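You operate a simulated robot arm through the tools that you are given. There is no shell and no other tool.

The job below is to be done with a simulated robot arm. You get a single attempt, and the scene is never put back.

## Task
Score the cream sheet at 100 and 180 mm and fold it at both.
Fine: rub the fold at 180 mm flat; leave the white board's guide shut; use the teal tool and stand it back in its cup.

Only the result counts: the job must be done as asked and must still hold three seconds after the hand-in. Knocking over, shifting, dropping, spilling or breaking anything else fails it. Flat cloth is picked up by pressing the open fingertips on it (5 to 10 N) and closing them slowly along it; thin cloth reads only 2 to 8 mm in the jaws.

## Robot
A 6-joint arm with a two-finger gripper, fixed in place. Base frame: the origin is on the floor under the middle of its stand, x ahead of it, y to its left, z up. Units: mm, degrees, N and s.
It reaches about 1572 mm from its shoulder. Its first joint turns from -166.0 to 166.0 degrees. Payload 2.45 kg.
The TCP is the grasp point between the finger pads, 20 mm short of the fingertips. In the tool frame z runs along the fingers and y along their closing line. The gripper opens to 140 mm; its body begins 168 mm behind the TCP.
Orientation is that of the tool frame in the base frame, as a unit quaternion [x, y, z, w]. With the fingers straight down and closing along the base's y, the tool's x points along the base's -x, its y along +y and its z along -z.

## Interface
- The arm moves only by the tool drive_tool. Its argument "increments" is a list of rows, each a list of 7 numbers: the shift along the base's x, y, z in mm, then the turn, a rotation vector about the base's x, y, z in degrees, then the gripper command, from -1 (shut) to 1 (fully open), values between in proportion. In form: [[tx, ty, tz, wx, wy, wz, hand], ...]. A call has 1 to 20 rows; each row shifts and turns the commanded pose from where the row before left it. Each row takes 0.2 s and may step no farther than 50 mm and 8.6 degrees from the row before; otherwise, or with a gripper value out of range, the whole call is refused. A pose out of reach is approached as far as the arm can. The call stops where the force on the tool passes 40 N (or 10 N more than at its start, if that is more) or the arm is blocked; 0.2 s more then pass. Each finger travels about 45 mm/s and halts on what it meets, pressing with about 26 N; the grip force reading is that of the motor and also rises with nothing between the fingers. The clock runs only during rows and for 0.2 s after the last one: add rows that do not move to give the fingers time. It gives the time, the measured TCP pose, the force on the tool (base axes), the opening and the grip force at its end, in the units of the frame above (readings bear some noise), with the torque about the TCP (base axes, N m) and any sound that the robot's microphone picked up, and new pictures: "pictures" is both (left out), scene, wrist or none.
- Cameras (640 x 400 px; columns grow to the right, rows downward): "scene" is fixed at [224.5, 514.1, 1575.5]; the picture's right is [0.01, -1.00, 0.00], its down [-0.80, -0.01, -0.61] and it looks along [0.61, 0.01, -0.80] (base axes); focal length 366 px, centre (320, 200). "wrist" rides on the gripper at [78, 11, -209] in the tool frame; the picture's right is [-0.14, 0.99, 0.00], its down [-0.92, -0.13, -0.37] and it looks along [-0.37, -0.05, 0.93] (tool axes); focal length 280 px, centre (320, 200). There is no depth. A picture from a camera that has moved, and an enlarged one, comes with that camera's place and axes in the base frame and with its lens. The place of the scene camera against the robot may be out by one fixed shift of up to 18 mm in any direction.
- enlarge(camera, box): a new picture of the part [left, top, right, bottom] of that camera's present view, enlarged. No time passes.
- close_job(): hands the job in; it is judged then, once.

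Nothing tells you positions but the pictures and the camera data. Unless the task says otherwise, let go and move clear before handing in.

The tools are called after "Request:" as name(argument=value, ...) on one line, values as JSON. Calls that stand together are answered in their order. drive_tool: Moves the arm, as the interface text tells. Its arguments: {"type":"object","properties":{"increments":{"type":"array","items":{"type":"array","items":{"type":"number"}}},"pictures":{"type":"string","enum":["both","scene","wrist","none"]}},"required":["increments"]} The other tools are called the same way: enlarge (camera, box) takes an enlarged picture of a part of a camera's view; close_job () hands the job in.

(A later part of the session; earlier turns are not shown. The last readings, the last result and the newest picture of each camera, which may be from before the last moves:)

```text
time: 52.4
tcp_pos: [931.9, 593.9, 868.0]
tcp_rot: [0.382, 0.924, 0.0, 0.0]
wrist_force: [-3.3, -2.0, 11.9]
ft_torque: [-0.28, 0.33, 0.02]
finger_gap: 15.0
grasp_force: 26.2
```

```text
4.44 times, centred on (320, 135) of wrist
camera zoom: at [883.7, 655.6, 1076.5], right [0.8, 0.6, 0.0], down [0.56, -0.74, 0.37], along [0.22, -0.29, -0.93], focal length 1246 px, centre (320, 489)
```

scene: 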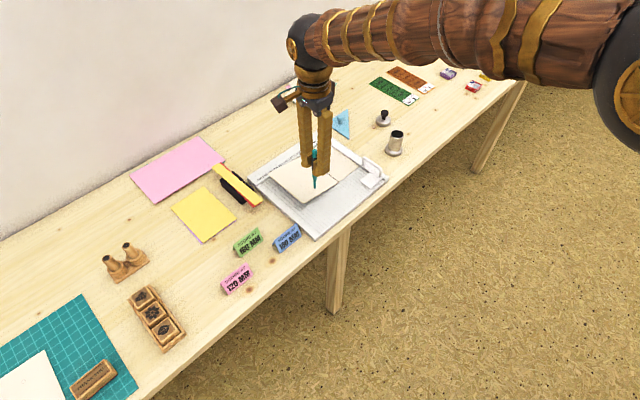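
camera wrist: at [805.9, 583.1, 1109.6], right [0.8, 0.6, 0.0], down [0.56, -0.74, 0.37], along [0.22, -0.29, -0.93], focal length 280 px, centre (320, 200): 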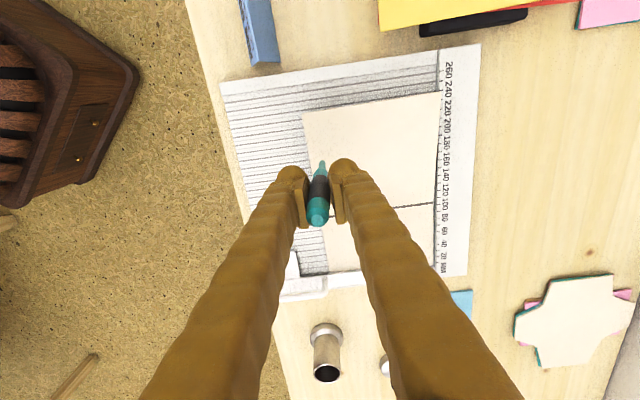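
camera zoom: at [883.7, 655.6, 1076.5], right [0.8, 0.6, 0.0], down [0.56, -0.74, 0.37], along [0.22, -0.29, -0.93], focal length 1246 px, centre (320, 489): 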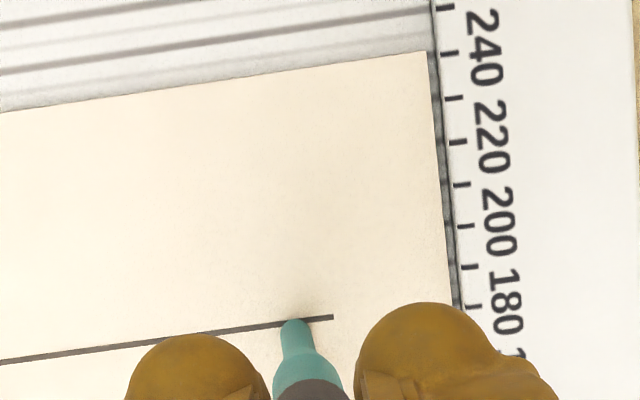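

Request:
drive_tool(increments=[[3, 3, 0.2, 0, 0, 0, -1], [3, 3, 0, 0, 0, 0, -1], [3, 3, 0, 0, 0, 0, -1], [3, 3, 0, 0, 0, 0, -1]], pictures="none")

Request:
enlarge(camera="wrist", box=[270, 90, 370, 180])

```text
time: 53.4
tcp_pos: [943.0, 605.3, 868.6]
tcp_rot: [0.382, 0.924, 0.0, -0.001]
wrist_force: [-1.5, -0.9, 4.4]
ft_torque: [-0.14, 0.17, 0.01]
finger_gap: 15.1
grasp_force: 26.2
```

```text
4.44 times, centred on (320, 135) of wrist
camera zoom: at [896.4, 666.8, 1076.9], right [0.8, 0.6, 0.0], down [0.56, -0.74, 0.37], along [0.22, -0.29, -0.93], focal length 1246 px, centre (320, 489)
```

zoom: 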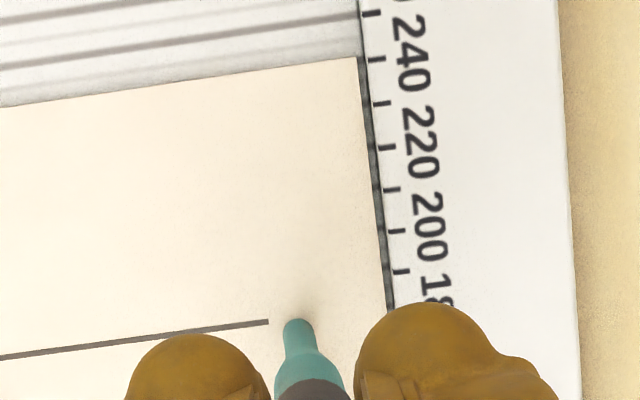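

Request:
drive_tool(increments=[[0, 0, -0.4, 0, 0, 0, -1], [2.7, 3.3, 0, 0, 0, 0, -1], [2.8, 3.2, 0, 0, 0, 0, -1]], pictures="none")

Request:
enlarge(camera="wrist", box=[270, 90, 370, 180])

```text
time: 54.2
tcp_pos: [950.1, 611.7, 868.1]
tcp_rot: [0.382, 0.924, 0.0, 0.0]
wrist_force: [-1.7, -2.6, 8.9]
ft_torque: [-0.28, 0.2, -0.02]
finger_gap: 15.2
grasp_force: 25.9
```

```text
4.44 times, centred on (320, 135) of wrist
camera zoom: at [901.4, 673.2, 1076.5], right [0.8, 0.6, 0.0], down [0.56, -0.74, 0.37], along [0.22, -0.29, -0.93], focal length 1246 px, centre (320, 489)
```

zoom: 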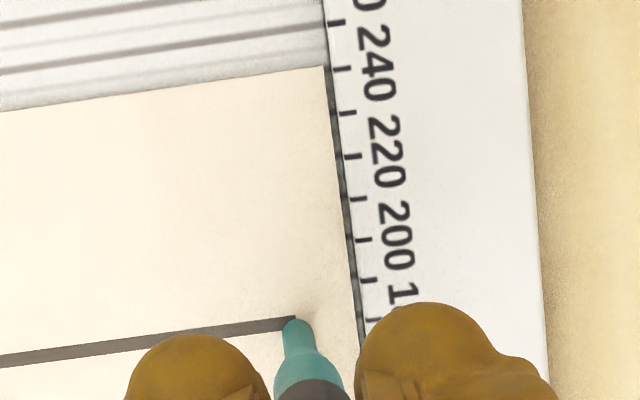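

Bolder line again: the score is nearly complete. I'll finish the last ~16 mm to the ruler.

Request:
drive_tool(increments=[[3, 3, 0, 0, 0, 0, -1], [3, 3, 0, 0, 0, 0, -1], [3, 3, 0, 0, 0, 0, -1]], pictures="none")

Request:
enlarge(camera="wrist", box=[270, 90, 370, 180])

```text
time: 55.0
tcp_pos: [956.6, 621.1, 867.6]
tcp_rot: [0.383, 0.924, 0.001, 0.0]
wrist_force: [-2.5, -0.9, 4.7]
ft_torque: [-0.21, 0.18, -0.02]
finger_gap: 15.4
grasp_force: 26.1
```

```text
4.44 times, centred on (320, 135) of wrist
camera zoom: at [909.4, 682.1, 1076.6], right [0.8, 0.6, 0.0], down [0.56, -0.74, 0.37], along [0.22, -0.29, -0.93], focal length 1246 px, centre (320, 489)
```

zoom: 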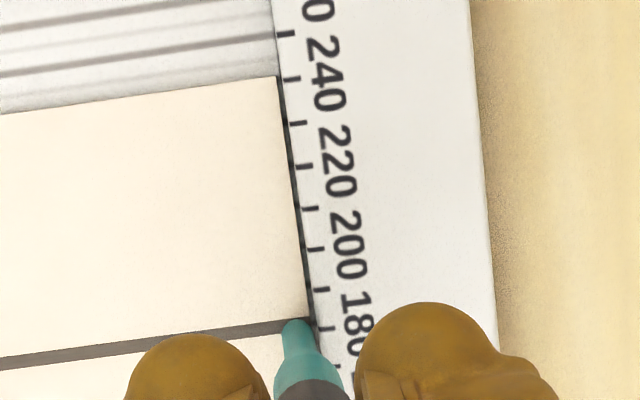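

Both score lines now run edge to edge. I'll lift the tool clear and look at how the sheet sits.

Request:
drive_tool(increments=[[-1, -1, 3, 0, 0, 0, -1], [0, 0, 12, 0, 0, 0, -1], [0, 0, 25, 0, 0, 0, -1], [0, 0, 25, 0, 0, 0, -1], [0, 0, 20, 0, 0, 0, -1], [0, 0, 0, 0, 0, 0, -1], [0, 0, 0, 0, 0, 0, -1]], pictures="both")

Request:
enlarge(camera="scene", box=[250, 120, 390, 230])

Request:
enlarge(camera="wrist", box=[100, 60, 360, 280])

```text
time: 56.6
tcp_pos: [957.6, 620.7, 953.6]
tcp_rot: [0.382, 0.924, 0.001, 0.001]
wrist_force: [0.2, 0.0, -0.2]
ft_torque: [0.02, 0.01, 0.02]
finger_gap: 15.2
grasp_force: 26.0
camera wrist: at [910.2, 682.4, 1163.1], right [0.8, 0.6, 0.0], down [0.56, -0.74, 0.37], along [0.22, -0.29, -0.93], focal length 280 px, centre (320, 200)
```

scene: 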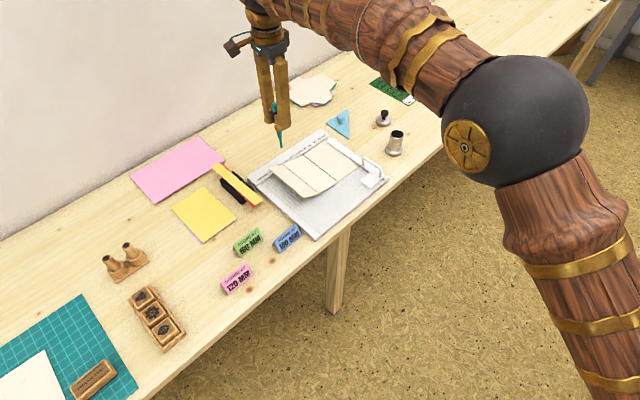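
wrist: 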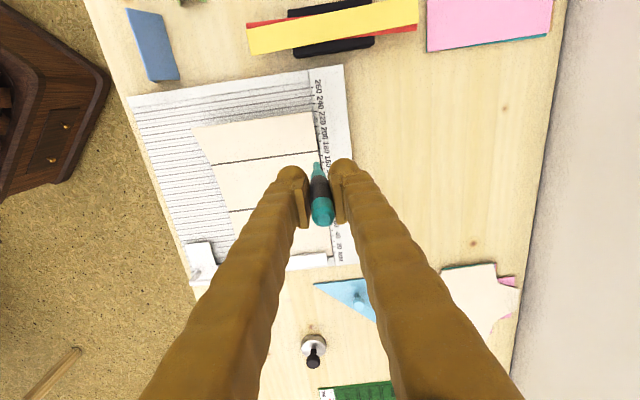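

```text
3.64 times, centred on (320, 175) of scene
camera zoom: at [224.5, 514.1, 1575.5], right [0.01, -1.0, 0.0], down [-0.8, -0.01, -0.61], along [0.61, 0.01, -0.8], focal length 1331 px, centre (320, 291)
```

zoom: 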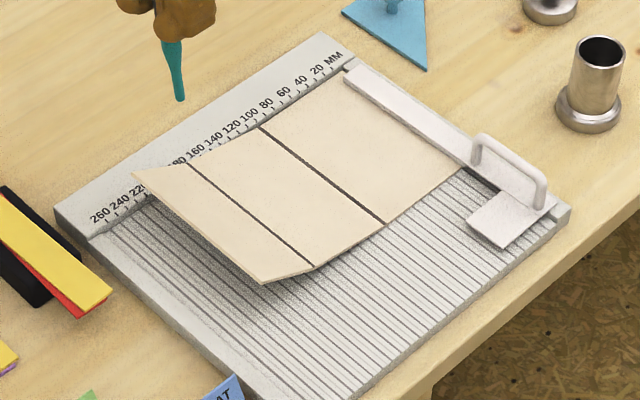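

```text
1.82 times, centred on (230, 170) of wrist
camera zoom: at [910.2, 682.4, 1163.1], right [0.8, 0.6, 0.0], down [0.56, -0.74, 0.37], along [0.22, -0.29, -0.93], focal length 510 px, centre (484, 254)
```

zoom: 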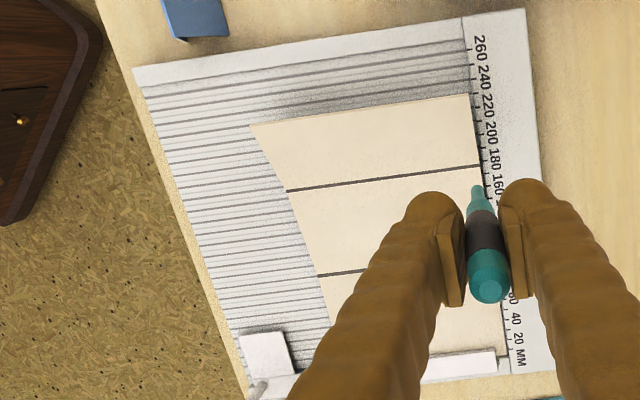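

Both creases have popped up (~12° each), the free edge is now ~38 mm above the board. Next I'll return the tool to its cup so I can fold with the fingers; first I check its tilt in the grip.

Request:
enlarge(camera="wrist", box=[280, 140, 360, 240])

Request:
enlarge(camera="scene", box=[255, 90, 305, 160])

```text
4.00 times, centred on (320, 190) of wrist
camera zoom: at [910.2, 682.4, 1163.1], right [0.8, 0.6, 0.0], down [0.56, -0.74, 0.37], along [0.22, -0.29, -0.93], focal length 1122 px, centre (320, 240)
```

zoom: 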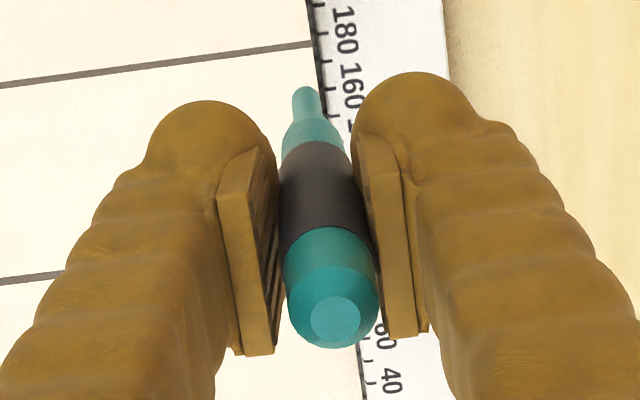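

```text
5.71 times, centred on (280, 125) of scene
camera zoom: at [224.5, 514.1, 1575.5], right [0.01, -1.0, 0.0], down [-0.8, -0.01, -0.61], along [0.61, 0.01, -0.8], focal length 2092 px, centre (549, 629)
```

zoom: 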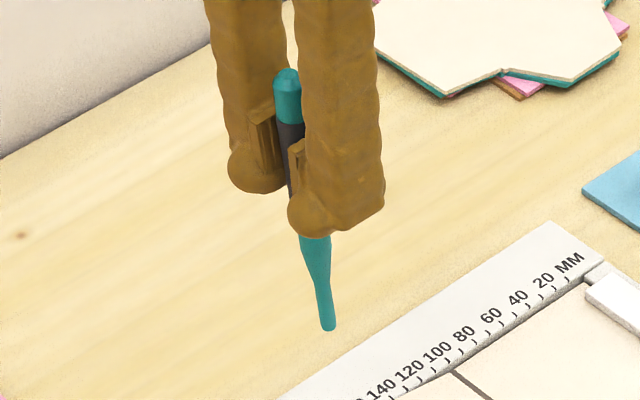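

The tool leans 2.4° and has slid up ~4 mm in the grip. I'll tilt the hand slightly to make the tool vertical and carry it back over the cup.

Request:
drive_tool(increments=[[0, 0, 25, 0.83, -0.83, 0, -1], [11.7, -42.8, 0, 0.83, -0.83, 0, -1], [11.7, -42.8, 0, 0, 0, 0, -1], [11.7, -42.8, 0, 0, 0, 0, -1], [11.7, -42.8, 0, 0, 0, 0, -1], [11.7, -42.8, 0, 0, 0, 0, -1], [11.7, -42.8, 0, 0, 0, 0, -1], [11.7, -42.8, 0, 0, 0, 0, -1], [11.5, -42.9, 0, 0, 0, 0, -1], [0, 0, 0, 0, 0, 0, -1], [0, 0, 0, 0, 0, 0, -1], [0, 0, 0, 0, 0, 0, -1]], pictures="both")

Request:
enlarge(camera="wrist", box=[270, 100, 370, 240])

Request:
enlarge(camera="scene", box=[360, 60, 440, 160])

```text
time: 59.2
tcp_pos: [1050.2, 275.3, 977.3]
tcp_rot: [0.383, 0.924, 0.018, 0.007]
wrist_force: [0.0, 0.5, -0.4]
ft_torque: [-0.01, 0.02, 0.0]
finger_gap: 15.2
grasp_force: 26.3
camera wrist: at [996.6, 330.9, 1185.9], right [0.8, 0.6, 0.04], down [0.55, -0.75, 0.36], along [0.25, -0.27, -0.93], focal length 280 px, centre (320, 200)
```

scene: 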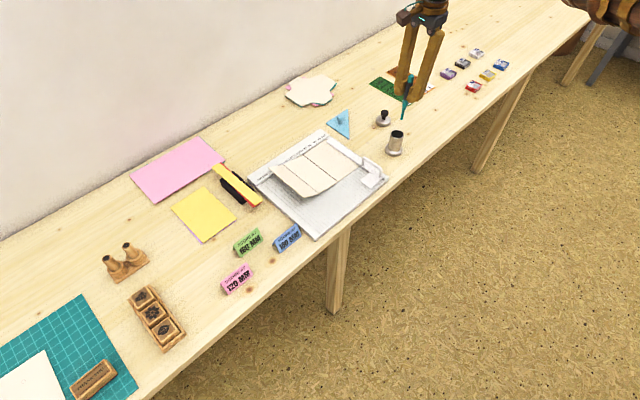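
wrist: 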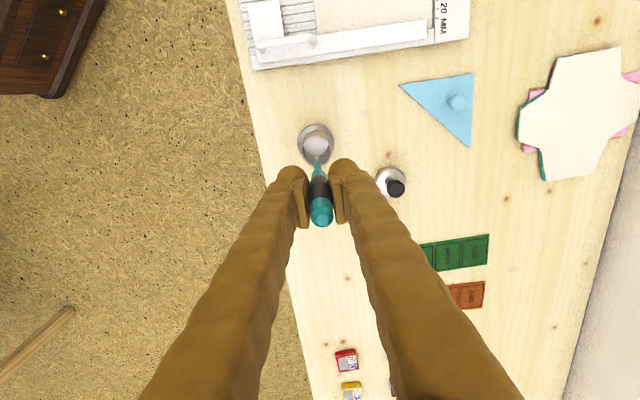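

```text
2.86 times, centred on (320, 170) of wrist
camera zoom: at [996.6, 330.9, 1185.9], right [0.8, 0.6, 0.04], down [0.55, -0.75, 0.36], along [0.25, -0.27, -0.93], focal length 801 px, centre (320, 286)
```

zoom: 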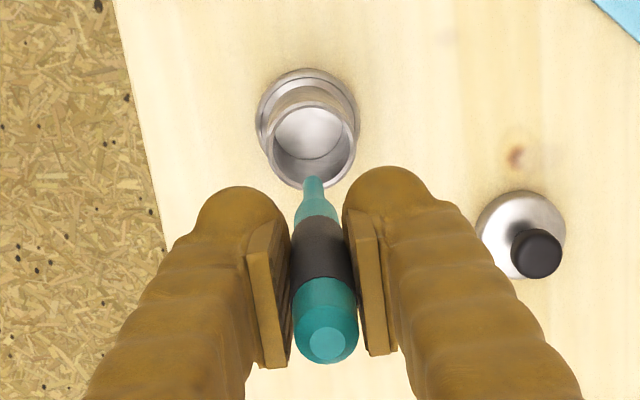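

```text
4.00 times, centred on (400, 110) of scene
camera zoom: at [224.5, 514.1, 1575.5], right [0.01, -1.0, 0.0], down [-0.8, -0.01, -0.61], along [0.61, 0.01, -0.8], focal length 1464 px, centre (0, 560)
```

zoom: 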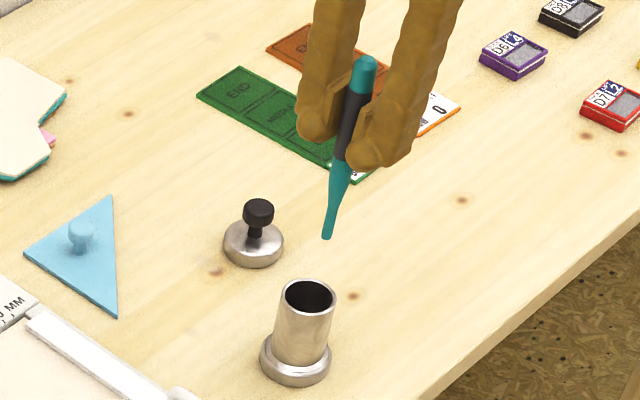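

The tool is vertical now, ~3 mm short in y of the cup axis. I'll correct that and descend into the cup.

Request:
drive_tool(increments=[[0.3, 3.0, 0, 0, 0, 0, -1], [0, 0, -20, 0, 0, 0, -1], [0, 0, -20, 0, 0, 0, -1], [0, 0, -20, 0, 0, 0, -1], [0, 0, -15, 0, 0, 0, -1], [0, 0, -10, 0, 0, 0, -1], [0, 0, -8, 0, 0, 0, -1], [0, 0, 0, 0, 0, 0, -1], [0, 0, 0, 0, 0, 0, -1]], pictures="both")

Request:
enlarge(camera="wrist", box=[270, 100, 370, 240])

```text
time: 61.2
tcp_pos: [1048.7, 278.3, 883.1]
tcp_rot: [0.383, 0.924, 0.019, 0.007]
wrist_force: [0.3, 0.2, -0.5]
ft_torque: [0.01, -0.01, -0.03]
finger_gap: 15.0
grasp_force: 26.2
camera wrist: at [995.9, 335.2, 1092.5], right [0.8, 0.6, 0.04], down [0.55, -0.75, 0.36], along [0.25, -0.27, -0.93], focal length 280 px, centre (320, 200)
```

scene: 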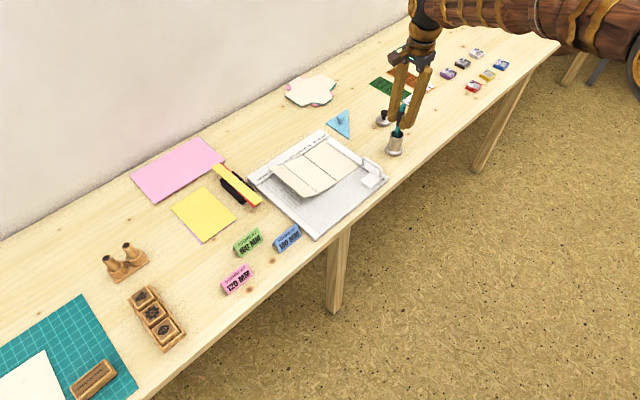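
wrist: 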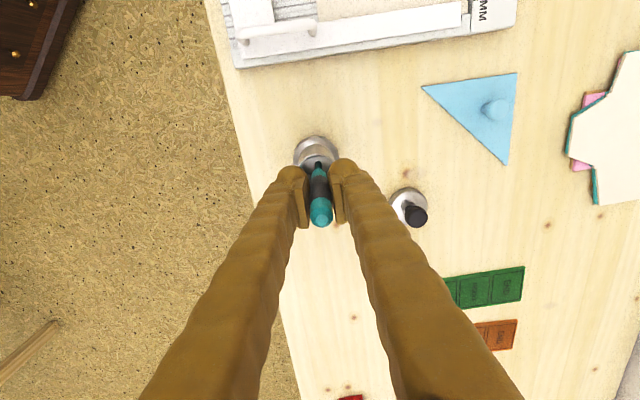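

```text
2.86 times, centred on (320, 170) of wrist
camera zoom: at [995.9, 335.2, 1092.5], right [0.8, 0.6, 0.04], down [0.55, -0.75, 0.36], along [0.25, -0.27, -0.93], focal length 801 px, centre (320, 286)
```

zoom: 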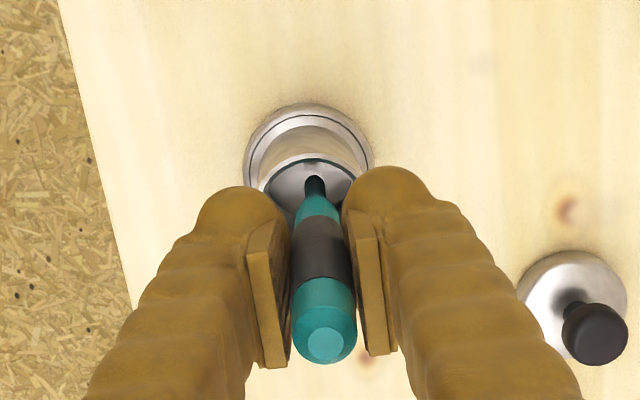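

The tip is inside the cup. I'll lower slowly until it touches the bottom.

Request:
drive_tool(increments=[[0.5, -0.5, -4, 0, 0, 0, -1], [0, 0, -4, 0, 0, 0, -1], [0, 0, -3, 0, 0, 0, -1], [0, 0, -2, 0, 0, 0, -1], [0, 0, 0, 0, 0, 0, -1]], pictures="none")

```text
time: 62.4
tcp_pos: [1049.6, 279.3, 870.3]
tcp_rot: [0.383, 0.923, 0.018, 0.008]
wrist_force: [-1.1, 0.6, -0.2]
ft_torque: [0.02, -0.01, -0.04]
finger_gap: 14.9
grasp_force: 25.7
```

Request:
drive_tool(increments=[[0, 0, -1.5, 0, 0, 0, -1], [0, 0, -1, 0, 0, 0, -1], [0, 0, -1, 0, 0, 0, -1], [0, 0, 0, 0, 0, 0, -1]], pictures="none")

```text
time: 63.4
tcp_pos: [1049.4, 278.5, 866.8]
tcp_rot: [0.382, 0.924, 0.018, 0.008]
wrist_force: [0.3, 0.7, -1.3]
ft_torque: [-0.02, -0.03, 0.0]
finger_gap: 14.9
grasp_force: 25.9
```

Request:
drive_tool(increments=[[0, 0, -1, 0, 0, 0, -1], [0, 0, -1, 0, 0, 0, -1], [0, 0, 0, 0, 0, 0, -1]], pictures="none")

```text
time: 64.2
tcp_pos: [1050.9, 279.3, 864.8]
tcp_rot: [0.383, 0.924, 0.019, 0.007]
wrist_force: [-0.6, -0.2, -0.1]
ft_torque: [0.01, 0.0, 0.02]
finger_gap: 15.1
grasp_force: 26.7
```

Request:
drive_tool(increments=[[0, 0, -1, 0, 0, 0, -1], [0, 0, -1, 0, 0, 0, -1], [0, 0, 0, 0, 0, 0, -1]], pictures="none")

```text
time: 65.0
tcp_pos: [1052.1, 280.4, 863.8]
tcp_rot: [0.383, 0.924, 0.02, 0.008]
wrist_force: [-1.9, 2.0, 19.5]
ft_torque: [0.15, 0.16, 0.01]
finger_gap: 15.0
grasp_force: 25.8
```

Bottom contact (19.5 N). I'll relieve the pressure, then open the fingers.

Request:
drive_tool(increments=[[0, 0, 0.8, 0, 0, 0, -1], [0, 0, 0.4, 0, 0, 0, -1], [0, 0, 0, 0, 0, 0, -0.8], [0, 0, 0, 0, 0, 0, -0.6], [0, 0, 0, 0, 0, 0, -0.3], [0, 0, 0, 0, 0, 0, 0], [0, 0, 0, 0, 0, 0, 0.1], [0, 0, 0, 0, 0, 0, 0.1]], pictures="both")

Request:
enlarge(camera="wrist", box=[260, 100, 380, 240])

```text
time: 66.8
tcp_pos: [1050.1, 280.9, 865.8]
tcp_rot: [0.382, 0.924, 0.019, 0.008]
wrist_force: [-0.9, -0.2, 0.7]
ft_torque: [0.01, 0.02, 0.03]
finger_gap: 77.1
grasp_force: 0.0
camera wrist: at [997.0, 336.2, 1074.3], right [0.8, 0.6, 0.04], down [0.55, -0.75, 0.36], along [0.25, -0.27, -0.93], focal length 280 px, centre (320, 200)
```

scene: 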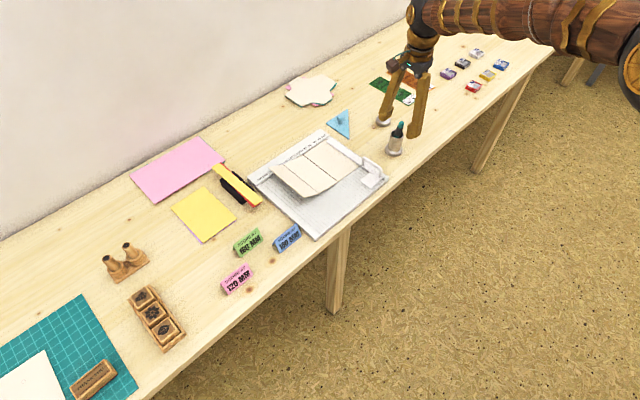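
wrist: 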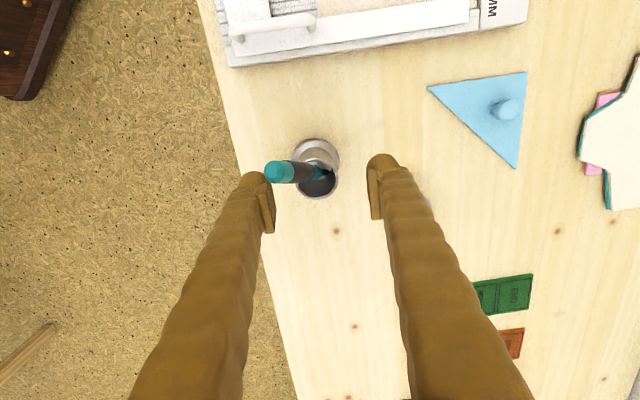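

```text
2.86 times, centred on (320, 170) of wrist
camera zoom: at [997.0, 336.2, 1074.3], right [0.8, 0.6, 0.04], down [0.55, -0.75, 0.36], along [0.25, -0.27, -0.93], focal length 801 px, centre (320, 286)
```

zoom: 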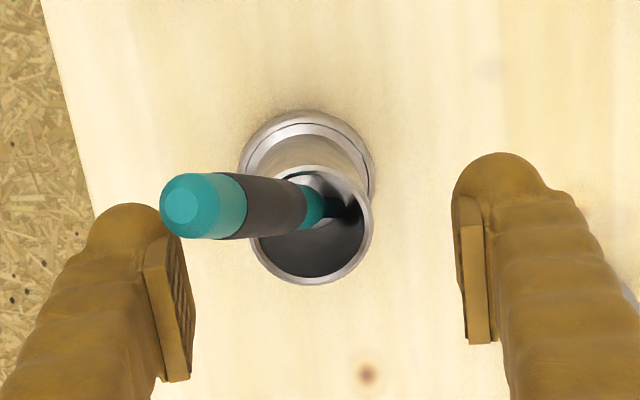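

The tool is back in its cup, leaning on the rim. I'll rise straight up, clear of it, then set up for the fold.

Request:
drive_tool(increments=[[0, 0, 10, 0, 0, 0, 0.1], [0, 0, 30, 0, 0, 0, 0.1], [0, 0, 40, 0, 0, 0, 0.1], [0, 0, 40, 0, 0, 0, 0.1], [0, 0, 40, -0.83, 0.83, 0, 0.1], [0, 0, 0, -0.83, 0.83, 0, 0.1], [0, 0, 0, 0, 0, 0, 0.1]], pictures="both")

Request:
enlarge(camera="scene", box=[360, 90, 430, 170])

Request:
enlarge(camera="wrist", box=[270, 90, 370, 190])

```text
time: 68.4
tcp_pos: [1048.4, 278.0, 1024.7]
tcp_rot: [0.383, 0.924, 0.0, 0.0]
wrist_force: [-0.6, 0.1, -0.2]
ft_torque: [-0.02, 0.02, 0.04]
finger_gap: 77.0
grasp_force: 0.1
camera wrist: at [1002.0, 340.4, 1234.8], right [0.8, 0.6, 0.0], down [0.56, -0.74, 0.37], along [0.22, -0.29, -0.93], focal length 280 px, centre (320, 200)
```

scene: 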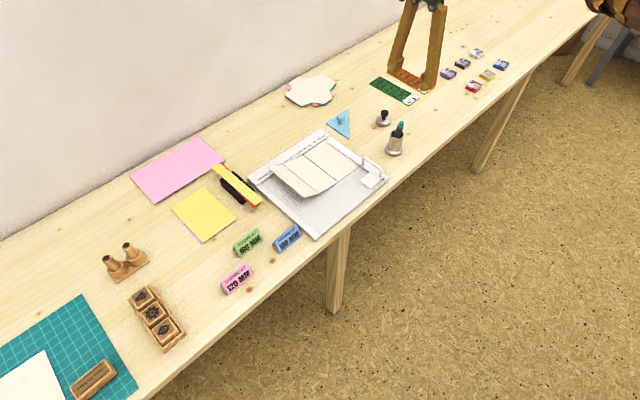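
wrist: 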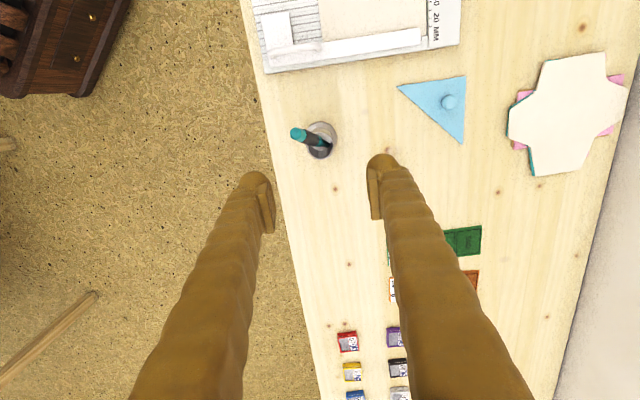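

```text
5.00 times, centred on (395, 130) of scene
camera zoom: at [224.5, 514.1, 1575.5], right [0.01, -1.0, 0.0], down [-0.8, -0.01, -0.61], along [0.61, 0.01, -0.8], focal length 1831 px, centre (-55, 550)
```

zoom: 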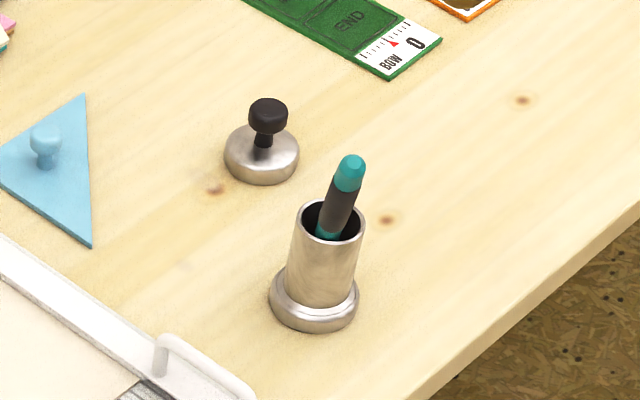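

```text
4.00 times, centred on (320, 140) of wrist
camera zoom: at [1002.0, 340.4, 1234.8], right [0.8, 0.6, 0.0], down [0.56, -0.74, 0.37], along [0.22, -0.29, -0.93], focal length 1122 px, centre (320, 440)
```

zoom: 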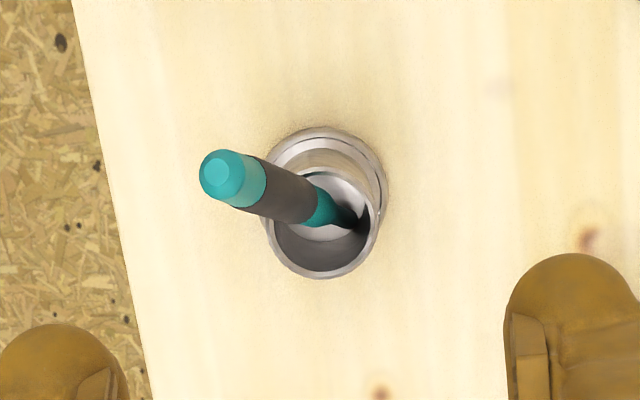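

Now I'll fold the 180 mm flap with the closed fingers: come down left of the raised free edge (m≈268) and sweep it over. First move above that spot with the hand shut.

Request:
drive_tool(increments=[[-23.2, 38.7, 0, 0, 0, 0, -0.3], [-23.2, 38.7, 0, 0, 0, 0, -0.6], [-23.2, 38.7, 0, 0, 0, 0, -1], [-23.2, 38.7, 0, 0, 0, 0, -1], [-23.2, 38.7, 0, 0, 0, 0, -1], [-23.2, 38.7, 0, 0, 0, 0, -1], [-23.2, 38.7, 0, 0, 0, 0, -1], [-23.2, 38.7, 0, 0, 0, 0, -1], [-23.2, 38.7, 0, 0, 0, 0, -1], [0, 0, -40, 0, 0, 0, -1], [0, 0, -40, 0, 0, 0, -1], [0, 0, -20, 0, 0, 0, -1], [0, 0, 0, 0, 0, 0, -1], [0, 0, 0, 0, 0, 0, -1]], pictures="both")

Request:
enlarge(camera="scene", box=[200, 80, 370, 220])

Request:
enlarge(camera="wrist", box=[200, 100, 440, 260])

```text
time: 71.4
tcp_pos: [844.5, 632.2, 922.6]
tcp_rot: [0.383, 0.924, 0.0, 0.0]
wrist_force: [-0.5, -0.5, 0.8]
ft_torque: [0.03, 0.0, 0.01]
finger_gap: 0.0
grasp_force: 25.7
camera wrist: at [797.1, 694.2, 1131.1], right [0.8, 0.6, 0.0], down [0.56, -0.74, 0.37], along [0.22, -0.29, -0.93], focal length 280 px, centre (320, 200)
```

scene: 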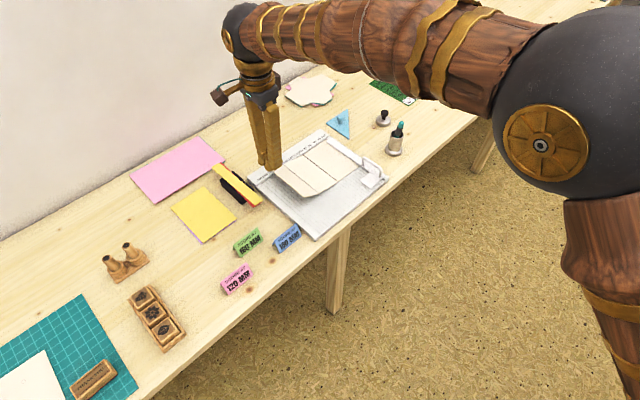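
wrist: 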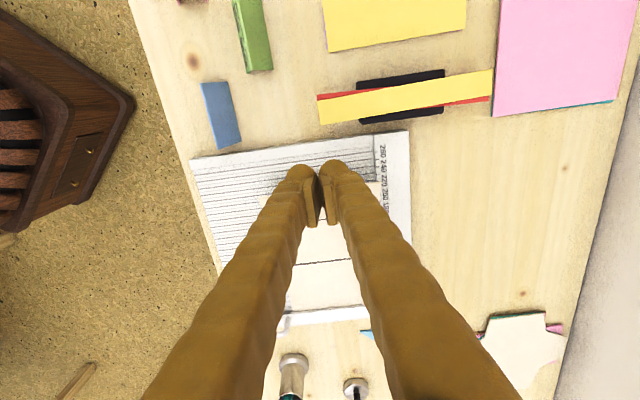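

```text
2.86 times, centred on (285, 150) of scene
camera zoom: at [224.5, 514.1, 1575.5], right [0.01, -1.0, 0.0], down [-0.8, -0.01, -0.61], along [0.61, 0.01, -0.8], focal length 1046 px, centre (420, 343)
```

zoom: 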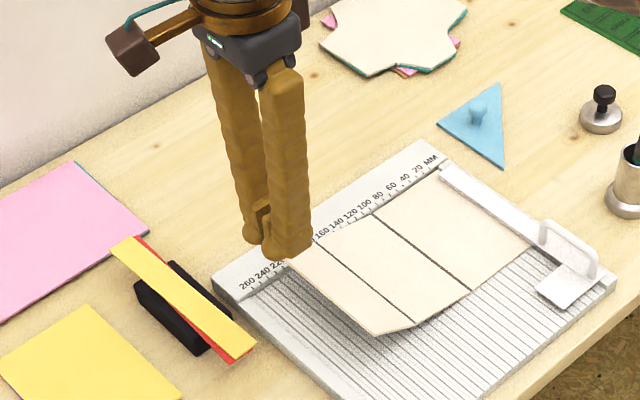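

```text
2.50 times, centred on (320, 180) of wrist
camera zoom: at [797.1, 694.2, 1131.1], right [0.8, 0.6, 0.0], down [0.56, -0.74, 0.37], along [0.22, -0.29, -0.93], focal length 701 px, centre (320, 250)
```

zoom: 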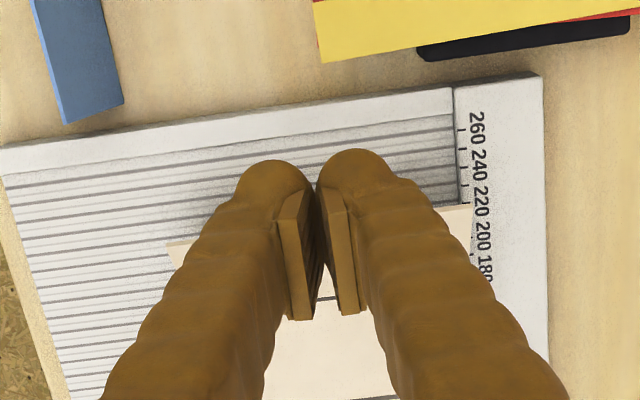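

Hand is shut, at m≈269, left of the flap's raised edge with clearance to the yellow strip. I'll descend so the fingertips are just above the board border.

Request:
drive_tool(increments=[[0, 0, -40, 0, 0, 0, -1], [0, 0, -40, 0, 0, 0, -1], [0, 0, -25, 0, 0, 0, -1], [0, 0, -13, 0, 0, 0, -1], [0, 0, 0, 0, 0, 0, -1], [0, 0, 0, 0, 0, 0, -1]], pictures="both")

Request:
enlarge(camera="scene", box=[230, 110, 350, 220])

Request:
enlarge(camera="wrist", box=[200, 100, 440, 260])

```text
time: 72.8
tcp_pos: [843.2, 628.4, 804.5]
tcp_rot: [0.383, 0.924, 0.0, 0.0]
wrist_force: [0.7, -0.3, 0.3]
ft_torque: [-0.01, -0.02, 0.01]
finger_gap: 0.0
grasp_force: 25.8
camera wrist: at [795.4, 690.3, 1013.7], right [0.8, 0.6, 0.0], down [0.56, -0.74, 0.37], along [0.22, -0.29, -0.93], focal length 280 px, centre (320, 200)
```

scene: 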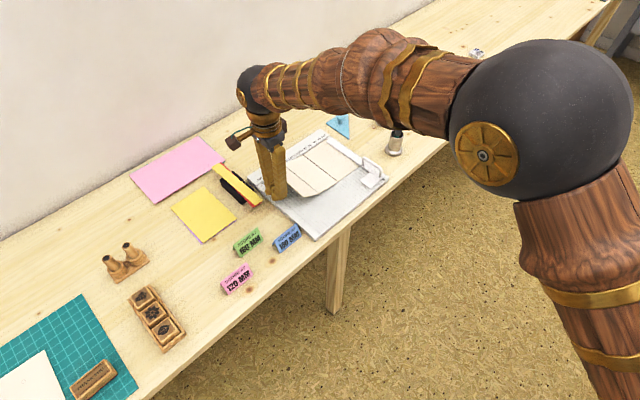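
wrist: 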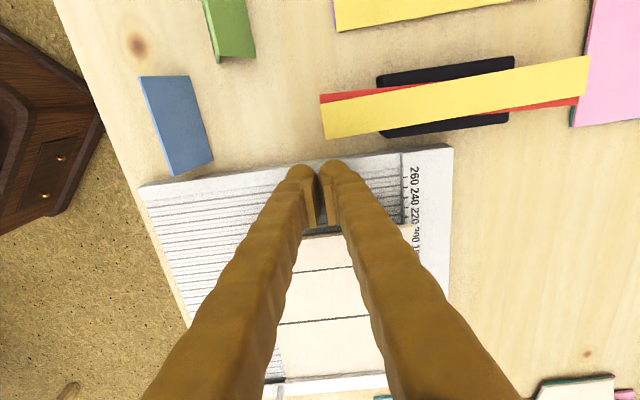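

```text
3.64 times, centred on (290, 165) of scene
camera zoom: at [224.5, 514.1, 1575.5], right [0.01, -1.0, 0.0], down [-0.8, -0.01, -0.61], along [0.61, 0.01, -0.8], focal length 1331 px, centre (429, 327)
```

zoom: 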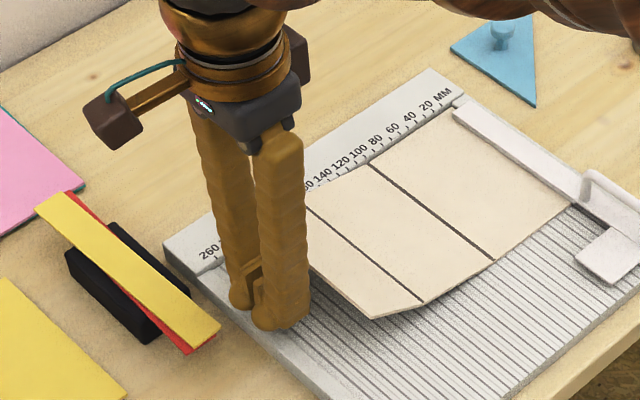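

```text
2.50 times, centred on (320, 180) of wrist
camera zoom: at [795.4, 690.3, 1013.7], right [0.8, 0.6, 0.0], down [0.56, -0.74, 0.37], along [0.22, -0.29, -0.93], focal length 701 px, centre (320, 250)
```

zoom: 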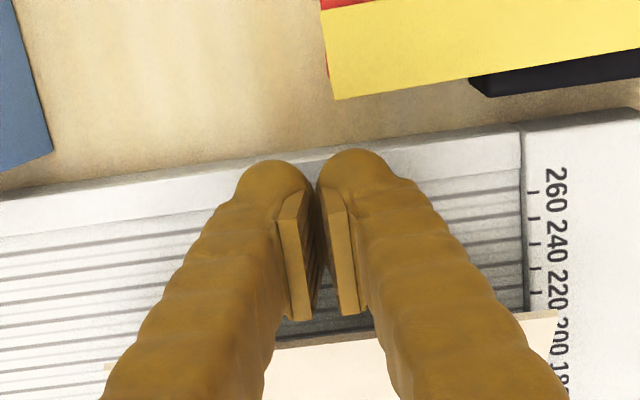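

The flap's free edge is visible just ahead of the fingers. I'll sweep slowly toward it and check the contact.

Request:
drive_tool(increments=[[2.8, -2.8, 0, 0, 0, 0, -1], [2.8, -2.8, 0, 0, 0, 0, -1], [2.8, -2.8, 0, 0, 0, 0, -1], [2.8, -2.8, 0, 0, 0, 0, -1], [2.8, -2.8, 0, 0, 0, 0, -1], [2.8, -2.8, 0, 0, 0, 0, -1], [0, 0, 0, 0, 0, 0, -1]], pictures="both")

Request:
enlarge(camera="scene", box=[230, 110, 350, 220])

Request:
enlarge(camera="wrist", box=[200, 120, 440, 280])

```text
time: 74.4
tcp_pos: [858.6, 611.4, 806.6]
tcp_rot: [0.383, 0.924, 0.0, 0.0]
wrist_force: [0.0, 0.1, -0.8]
ft_torque: [0.0, -0.04, -0.05]
finger_gap: 6.0
grasp_force: 26.0
camera wrist: at [810.9, 673.1, 1015.6], right [0.8, 0.6, 0.0], down [0.56, -0.74, 0.37], along [0.22, -0.29, -0.93], focal length 280 px, centre (320, 200)
```

scene: 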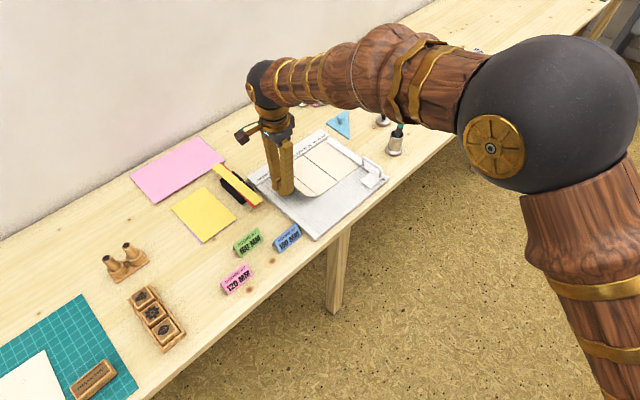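
wrist: 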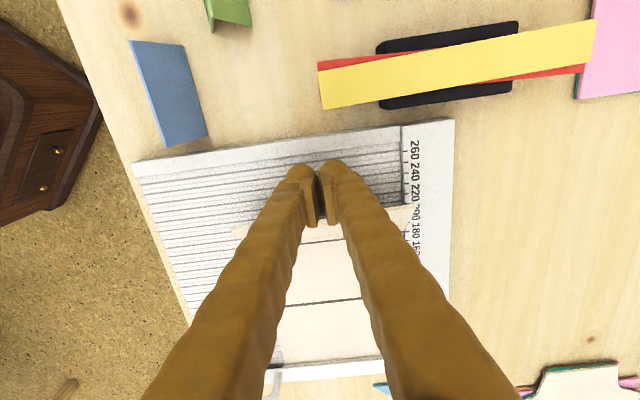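

```text
3.64 times, centred on (290, 165) of scene
camera zoom: at [224.5, 514.1, 1575.5], right [0.01, -1.0, 0.0], down [-0.8, -0.01, -0.61], along [0.61, 0.01, -0.8], focal length 1331 px, centre (429, 327)
```

zoom: 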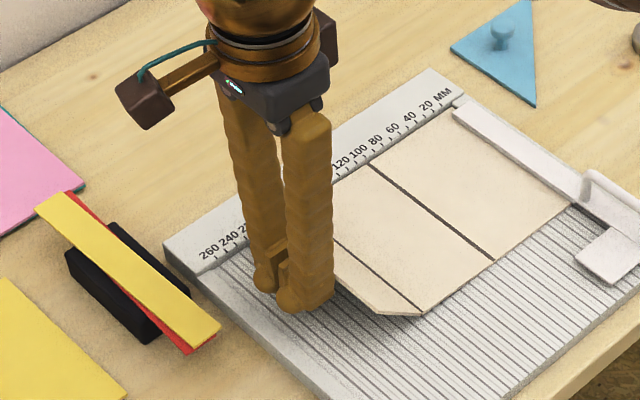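

```text
2.50 times, centred on (320, 200) of wrist
camera zoom: at [810.9, 673.1, 1015.6], right [0.8, 0.6, 0.0], down [0.56, -0.74, 0.37], along [0.22, -0.29, -0.93], focal length 701 px, centre (320, 200)
```

zoom: 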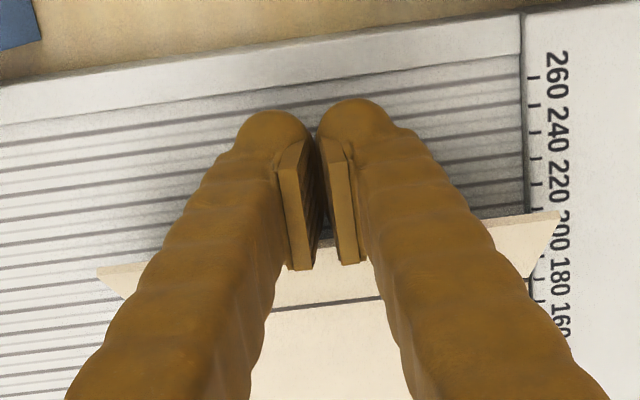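

The flap is starting to rise, but the paper edge seems to be wedging the shut fingers (gap 6 mm). I'll back off slightly and open the fingers ~35 mm so the edge bears on both fingers squarely.

Request:
drive_tool(increments=[[-3, 3, 0, 0, 0, 0, -1], [-3, 3, 0, 0, 0, 0, -0.5], [0, 0, 0, 0, 0, 0, -0.5], [0, 0, 0, 0, 0, 0, -0.5], [0, 0, 0, 0, 0, 0, -0.5]], pictures="both")

Request:
enlarge(camera="scene", box=[230, 110, 350, 220])

Request:
enlarge(camera="wrist", box=[200, 120, 440, 280])

```text
time: 75.6
tcp_pos: [851.7, 618.8, 805.8]
tcp_rot: [0.383, 0.924, 0.0, 0.0]
wrist_force: [0.3, 0.1, -0.3]
ft_torque: [0.0, -0.02, -0.02]
finger_gap: 35.2
grasp_force: 0.0
camera wrist: at [804.3, 679.7, 1015.5], right [0.8, 0.6, 0.0], down [0.56, -0.74, 0.37], along [0.22, -0.29, -0.93], focal length 280 px, centre (320, 200)
```

scene: 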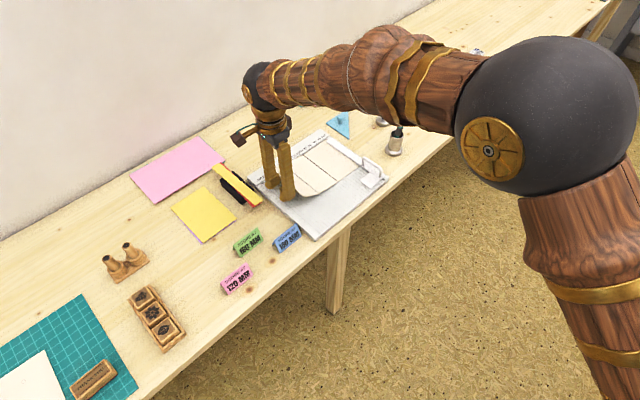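
wrist: 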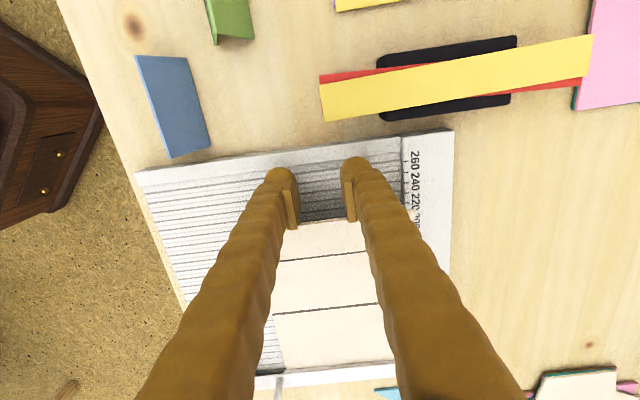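

```text
3.64 times, centred on (290, 165) of scene
camera zoom: at [224.5, 514.1, 1575.5], right [0.01, -1.0, 0.0], down [-0.8, -0.01, -0.61], along [0.61, 0.01, -0.8], focal length 1331 px, centre (429, 327)
```

zoom: 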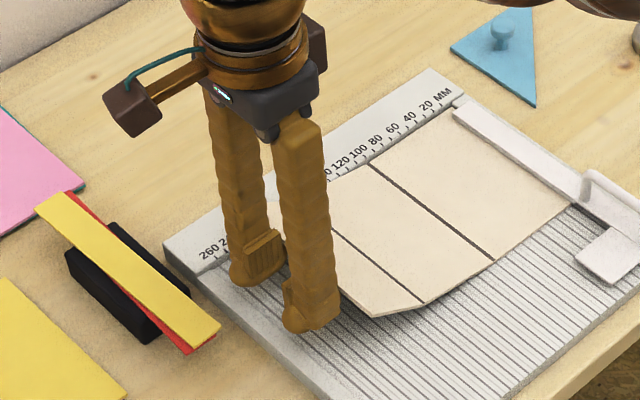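

```text
2.50 times, centred on (320, 200) of wrist
camera zoom: at [804.3, 679.7, 1015.5], right [0.8, 0.6, 0.0], down [0.56, -0.74, 0.37], along [0.22, -0.29, -0.93], focal length 701 px, centre (320, 200)
```

zoom: 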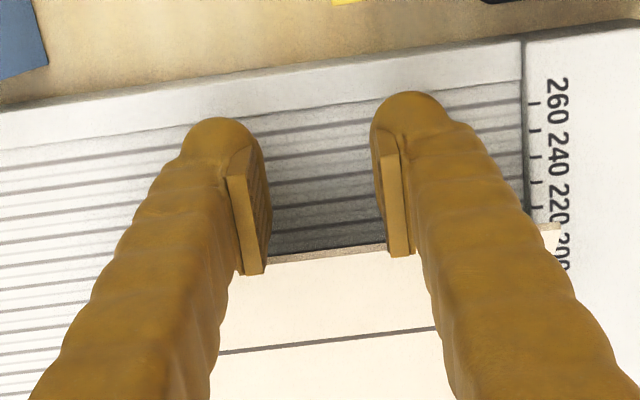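

The flap springs back to its rest angle, so it needs to be pushed well over. I'll sweep with the opened fingers now, step by step.

Request:
drive_tool(increments=[[2.5, -2.5, 0, 0, 0, 0, -0.5], [2.5, -2.5, 0, 0, 0, 0, -0.5], [2.5, -2.5, 0, 0, 0, 0, -0.5], [2.5, -2.5, 0, 0, 0, 0, -0.5], [2.5, -2.5, 0, 0, 0, 0, -0.5], [2.5, -2.5, 0, 0, 0, 0, -0.5], [0, 0, 0, 0, 0, 0, -0.5]], pictures="none")

Request:
enlarge(camera="scene", box=[230, 110, 350, 220])

Request:
enlarge(camera="wrist", box=[200, 120, 440, 280])

```text
time: 77.2
tcp_pos: [867.4, 603.5, 806.2]
tcp_rot: [0.383, 0.924, 0.0, 0.0]
wrist_force: [-0.7, 0.6, 0.1]
ft_torque: [-0.02, 0.0, 0.01]
finger_gap: 34.9
grasp_force: 0.1
```

```text
3.64 times, centred on (290, 165) of scene
camera zoom: at [224.5, 514.1, 1575.5], right [0.01, -1.0, 0.0], down [-0.8, -0.01, -0.61], along [0.61, 0.01, -0.8], focal length 1331 px, centre (429, 327)
```

zoom: 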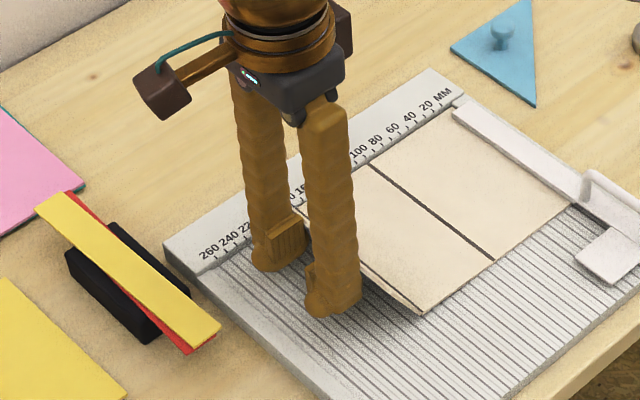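

```text
2.50 times, centred on (320, 200) of wrist
camera zoom: at [820.1, 664.2, 1014.6], right [0.8, 0.6, 0.0], down [0.56, -0.74, 0.37], along [0.22, -0.29, -0.93], focal length 701 px, centre (320, 200)
```

zoom: 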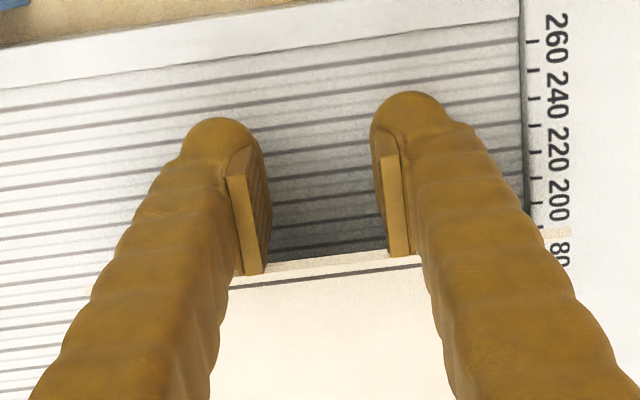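

The flap is folding up nicely, middle panel staying down. I'll continue sweeping until it is near vertical.

Request:
drive_tool(increments=[[2.5, -2.5, 0, 0, 0, 0, -0.5], [2.5, -2.5, 0, 0, 0, 0, -0.5], [2.5, -2.5, 0, 0, 0, 0, -0.5], [2.5, -2.5, 0, 0, 0, 0, -0.5], [2.5, -2.5, 0, 0, 0, 0, -0.5], [2.5, -2.5, 0, 0, 0, 0, -0.5], [0, 0, 0, 0, 0, 0, -0.5]], pictures="none")

Request:
enlarge(camera="scene", box=[230, 110, 350, 220])

Request:
enlarge(camera="wrist", box=[200, 120, 440, 280])

```text
time: 78.8
tcp_pos: [882.4, 587.5, 807.0]
tcp_rot: [0.383, 0.924, 0.0, 0.001]
wrist_force: [-0.7, 0.2, -0.8]
ft_torque: [-0.03, -0.01, -0.02]
finger_gap: 35.2
grasp_force: 0.0
```

```text
3.64 times, centred on (290, 165) of scene
camera zoom: at [224.5, 514.1, 1575.5], right [0.01, -1.0, 0.0], down [-0.8, -0.01, -0.61], along [0.61, 0.01, -0.8], focal length 1331 px, centre (429, 327)
```

zoom: 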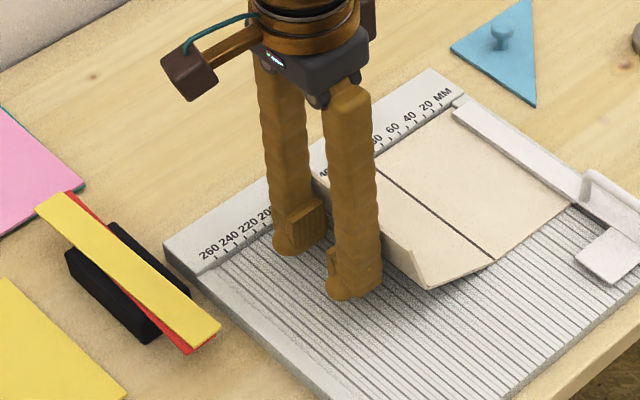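

```text
2.50 times, centred on (320, 200) of wrist
camera zoom: at [835.0, 649.4, 1016.2], right [0.8, 0.6, 0.0], down [0.56, -0.74, 0.37], along [0.22, -0.29, -0.93], focal length 701 px, centre (320, 200)
```

zoom: 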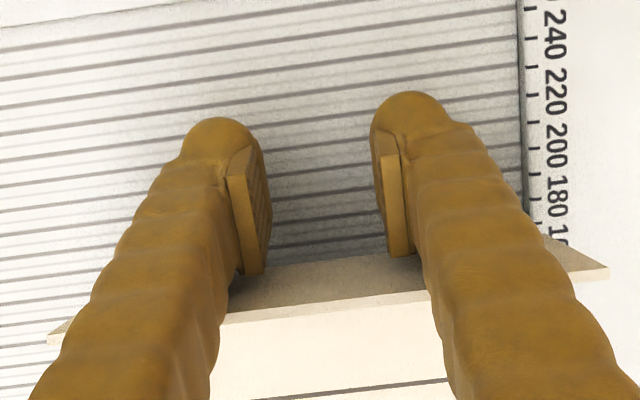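

The flap is near vertical. I'll keep pushing while raising the fingertips so they push its upper part past vertical.

Request:
drive_tool(increments=[[2.5, -2.5, 2, 0, 0, 0, -0.5], [2.5, -2.5, 3, 0, 0, 0, -0.5], [2.5, -2.5, 4, 0, 0, 0, -0.5], [2.5, -2.5, 5, 0, 0, 0, -0.5], [2.5, -2.5, 6, 0, 0, 0, -0.5], [2.5, -2.5, 6, 0, 0, 0, -0.5], [0, 0, 0, 0, 0, 0, -0.5]], pictures="none")

Request:
enlarge(camera="scene", box=[230, 110, 350, 220])

Request:
enlarge(camera="wrist", box=[200, 120, 440, 280])

```text
time: 80.4
tcp_pos: [897.4, 572.5, 832.6]
tcp_rot: [0.383, 0.924, 0.0, 0.001]
wrist_force: [0.0, 0.3, 0.5]
ft_torque: [0.01, 0.04, -0.01]
finger_gap: 35.3
grasp_force: 0.1
```

```text
3.64 times, centred on (290, 165) of scene
camera zoom: at [224.5, 514.1, 1575.5], right [0.01, -1.0, 0.0], down [-0.8, -0.01, -0.61], along [0.61, 0.01, -0.8], focal length 1331 px, centre (429, 327)
```

zoom: 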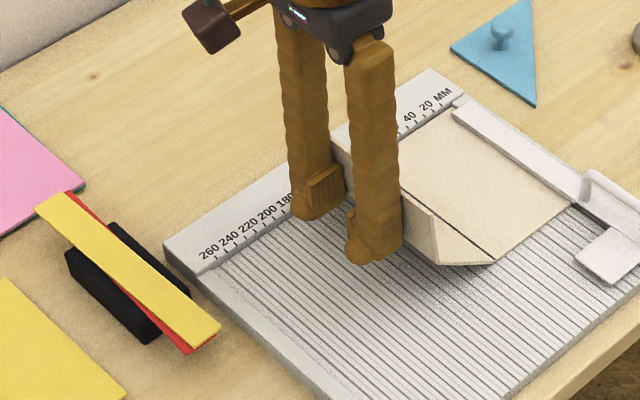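

```text
2.50 times, centred on (320, 200) of wrist
camera zoom: at [849.3, 634.4, 1041.4], right [0.8, 0.6, 0.0], down [0.56, -0.74, 0.37], along [0.22, -0.29, -0.93], focal length 701 px, centre (320, 200)
```

zoom: 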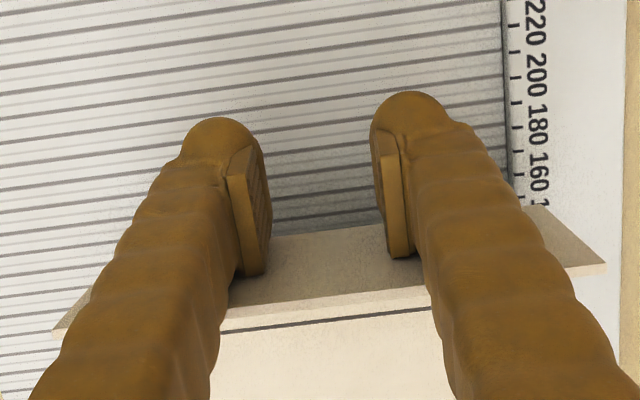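

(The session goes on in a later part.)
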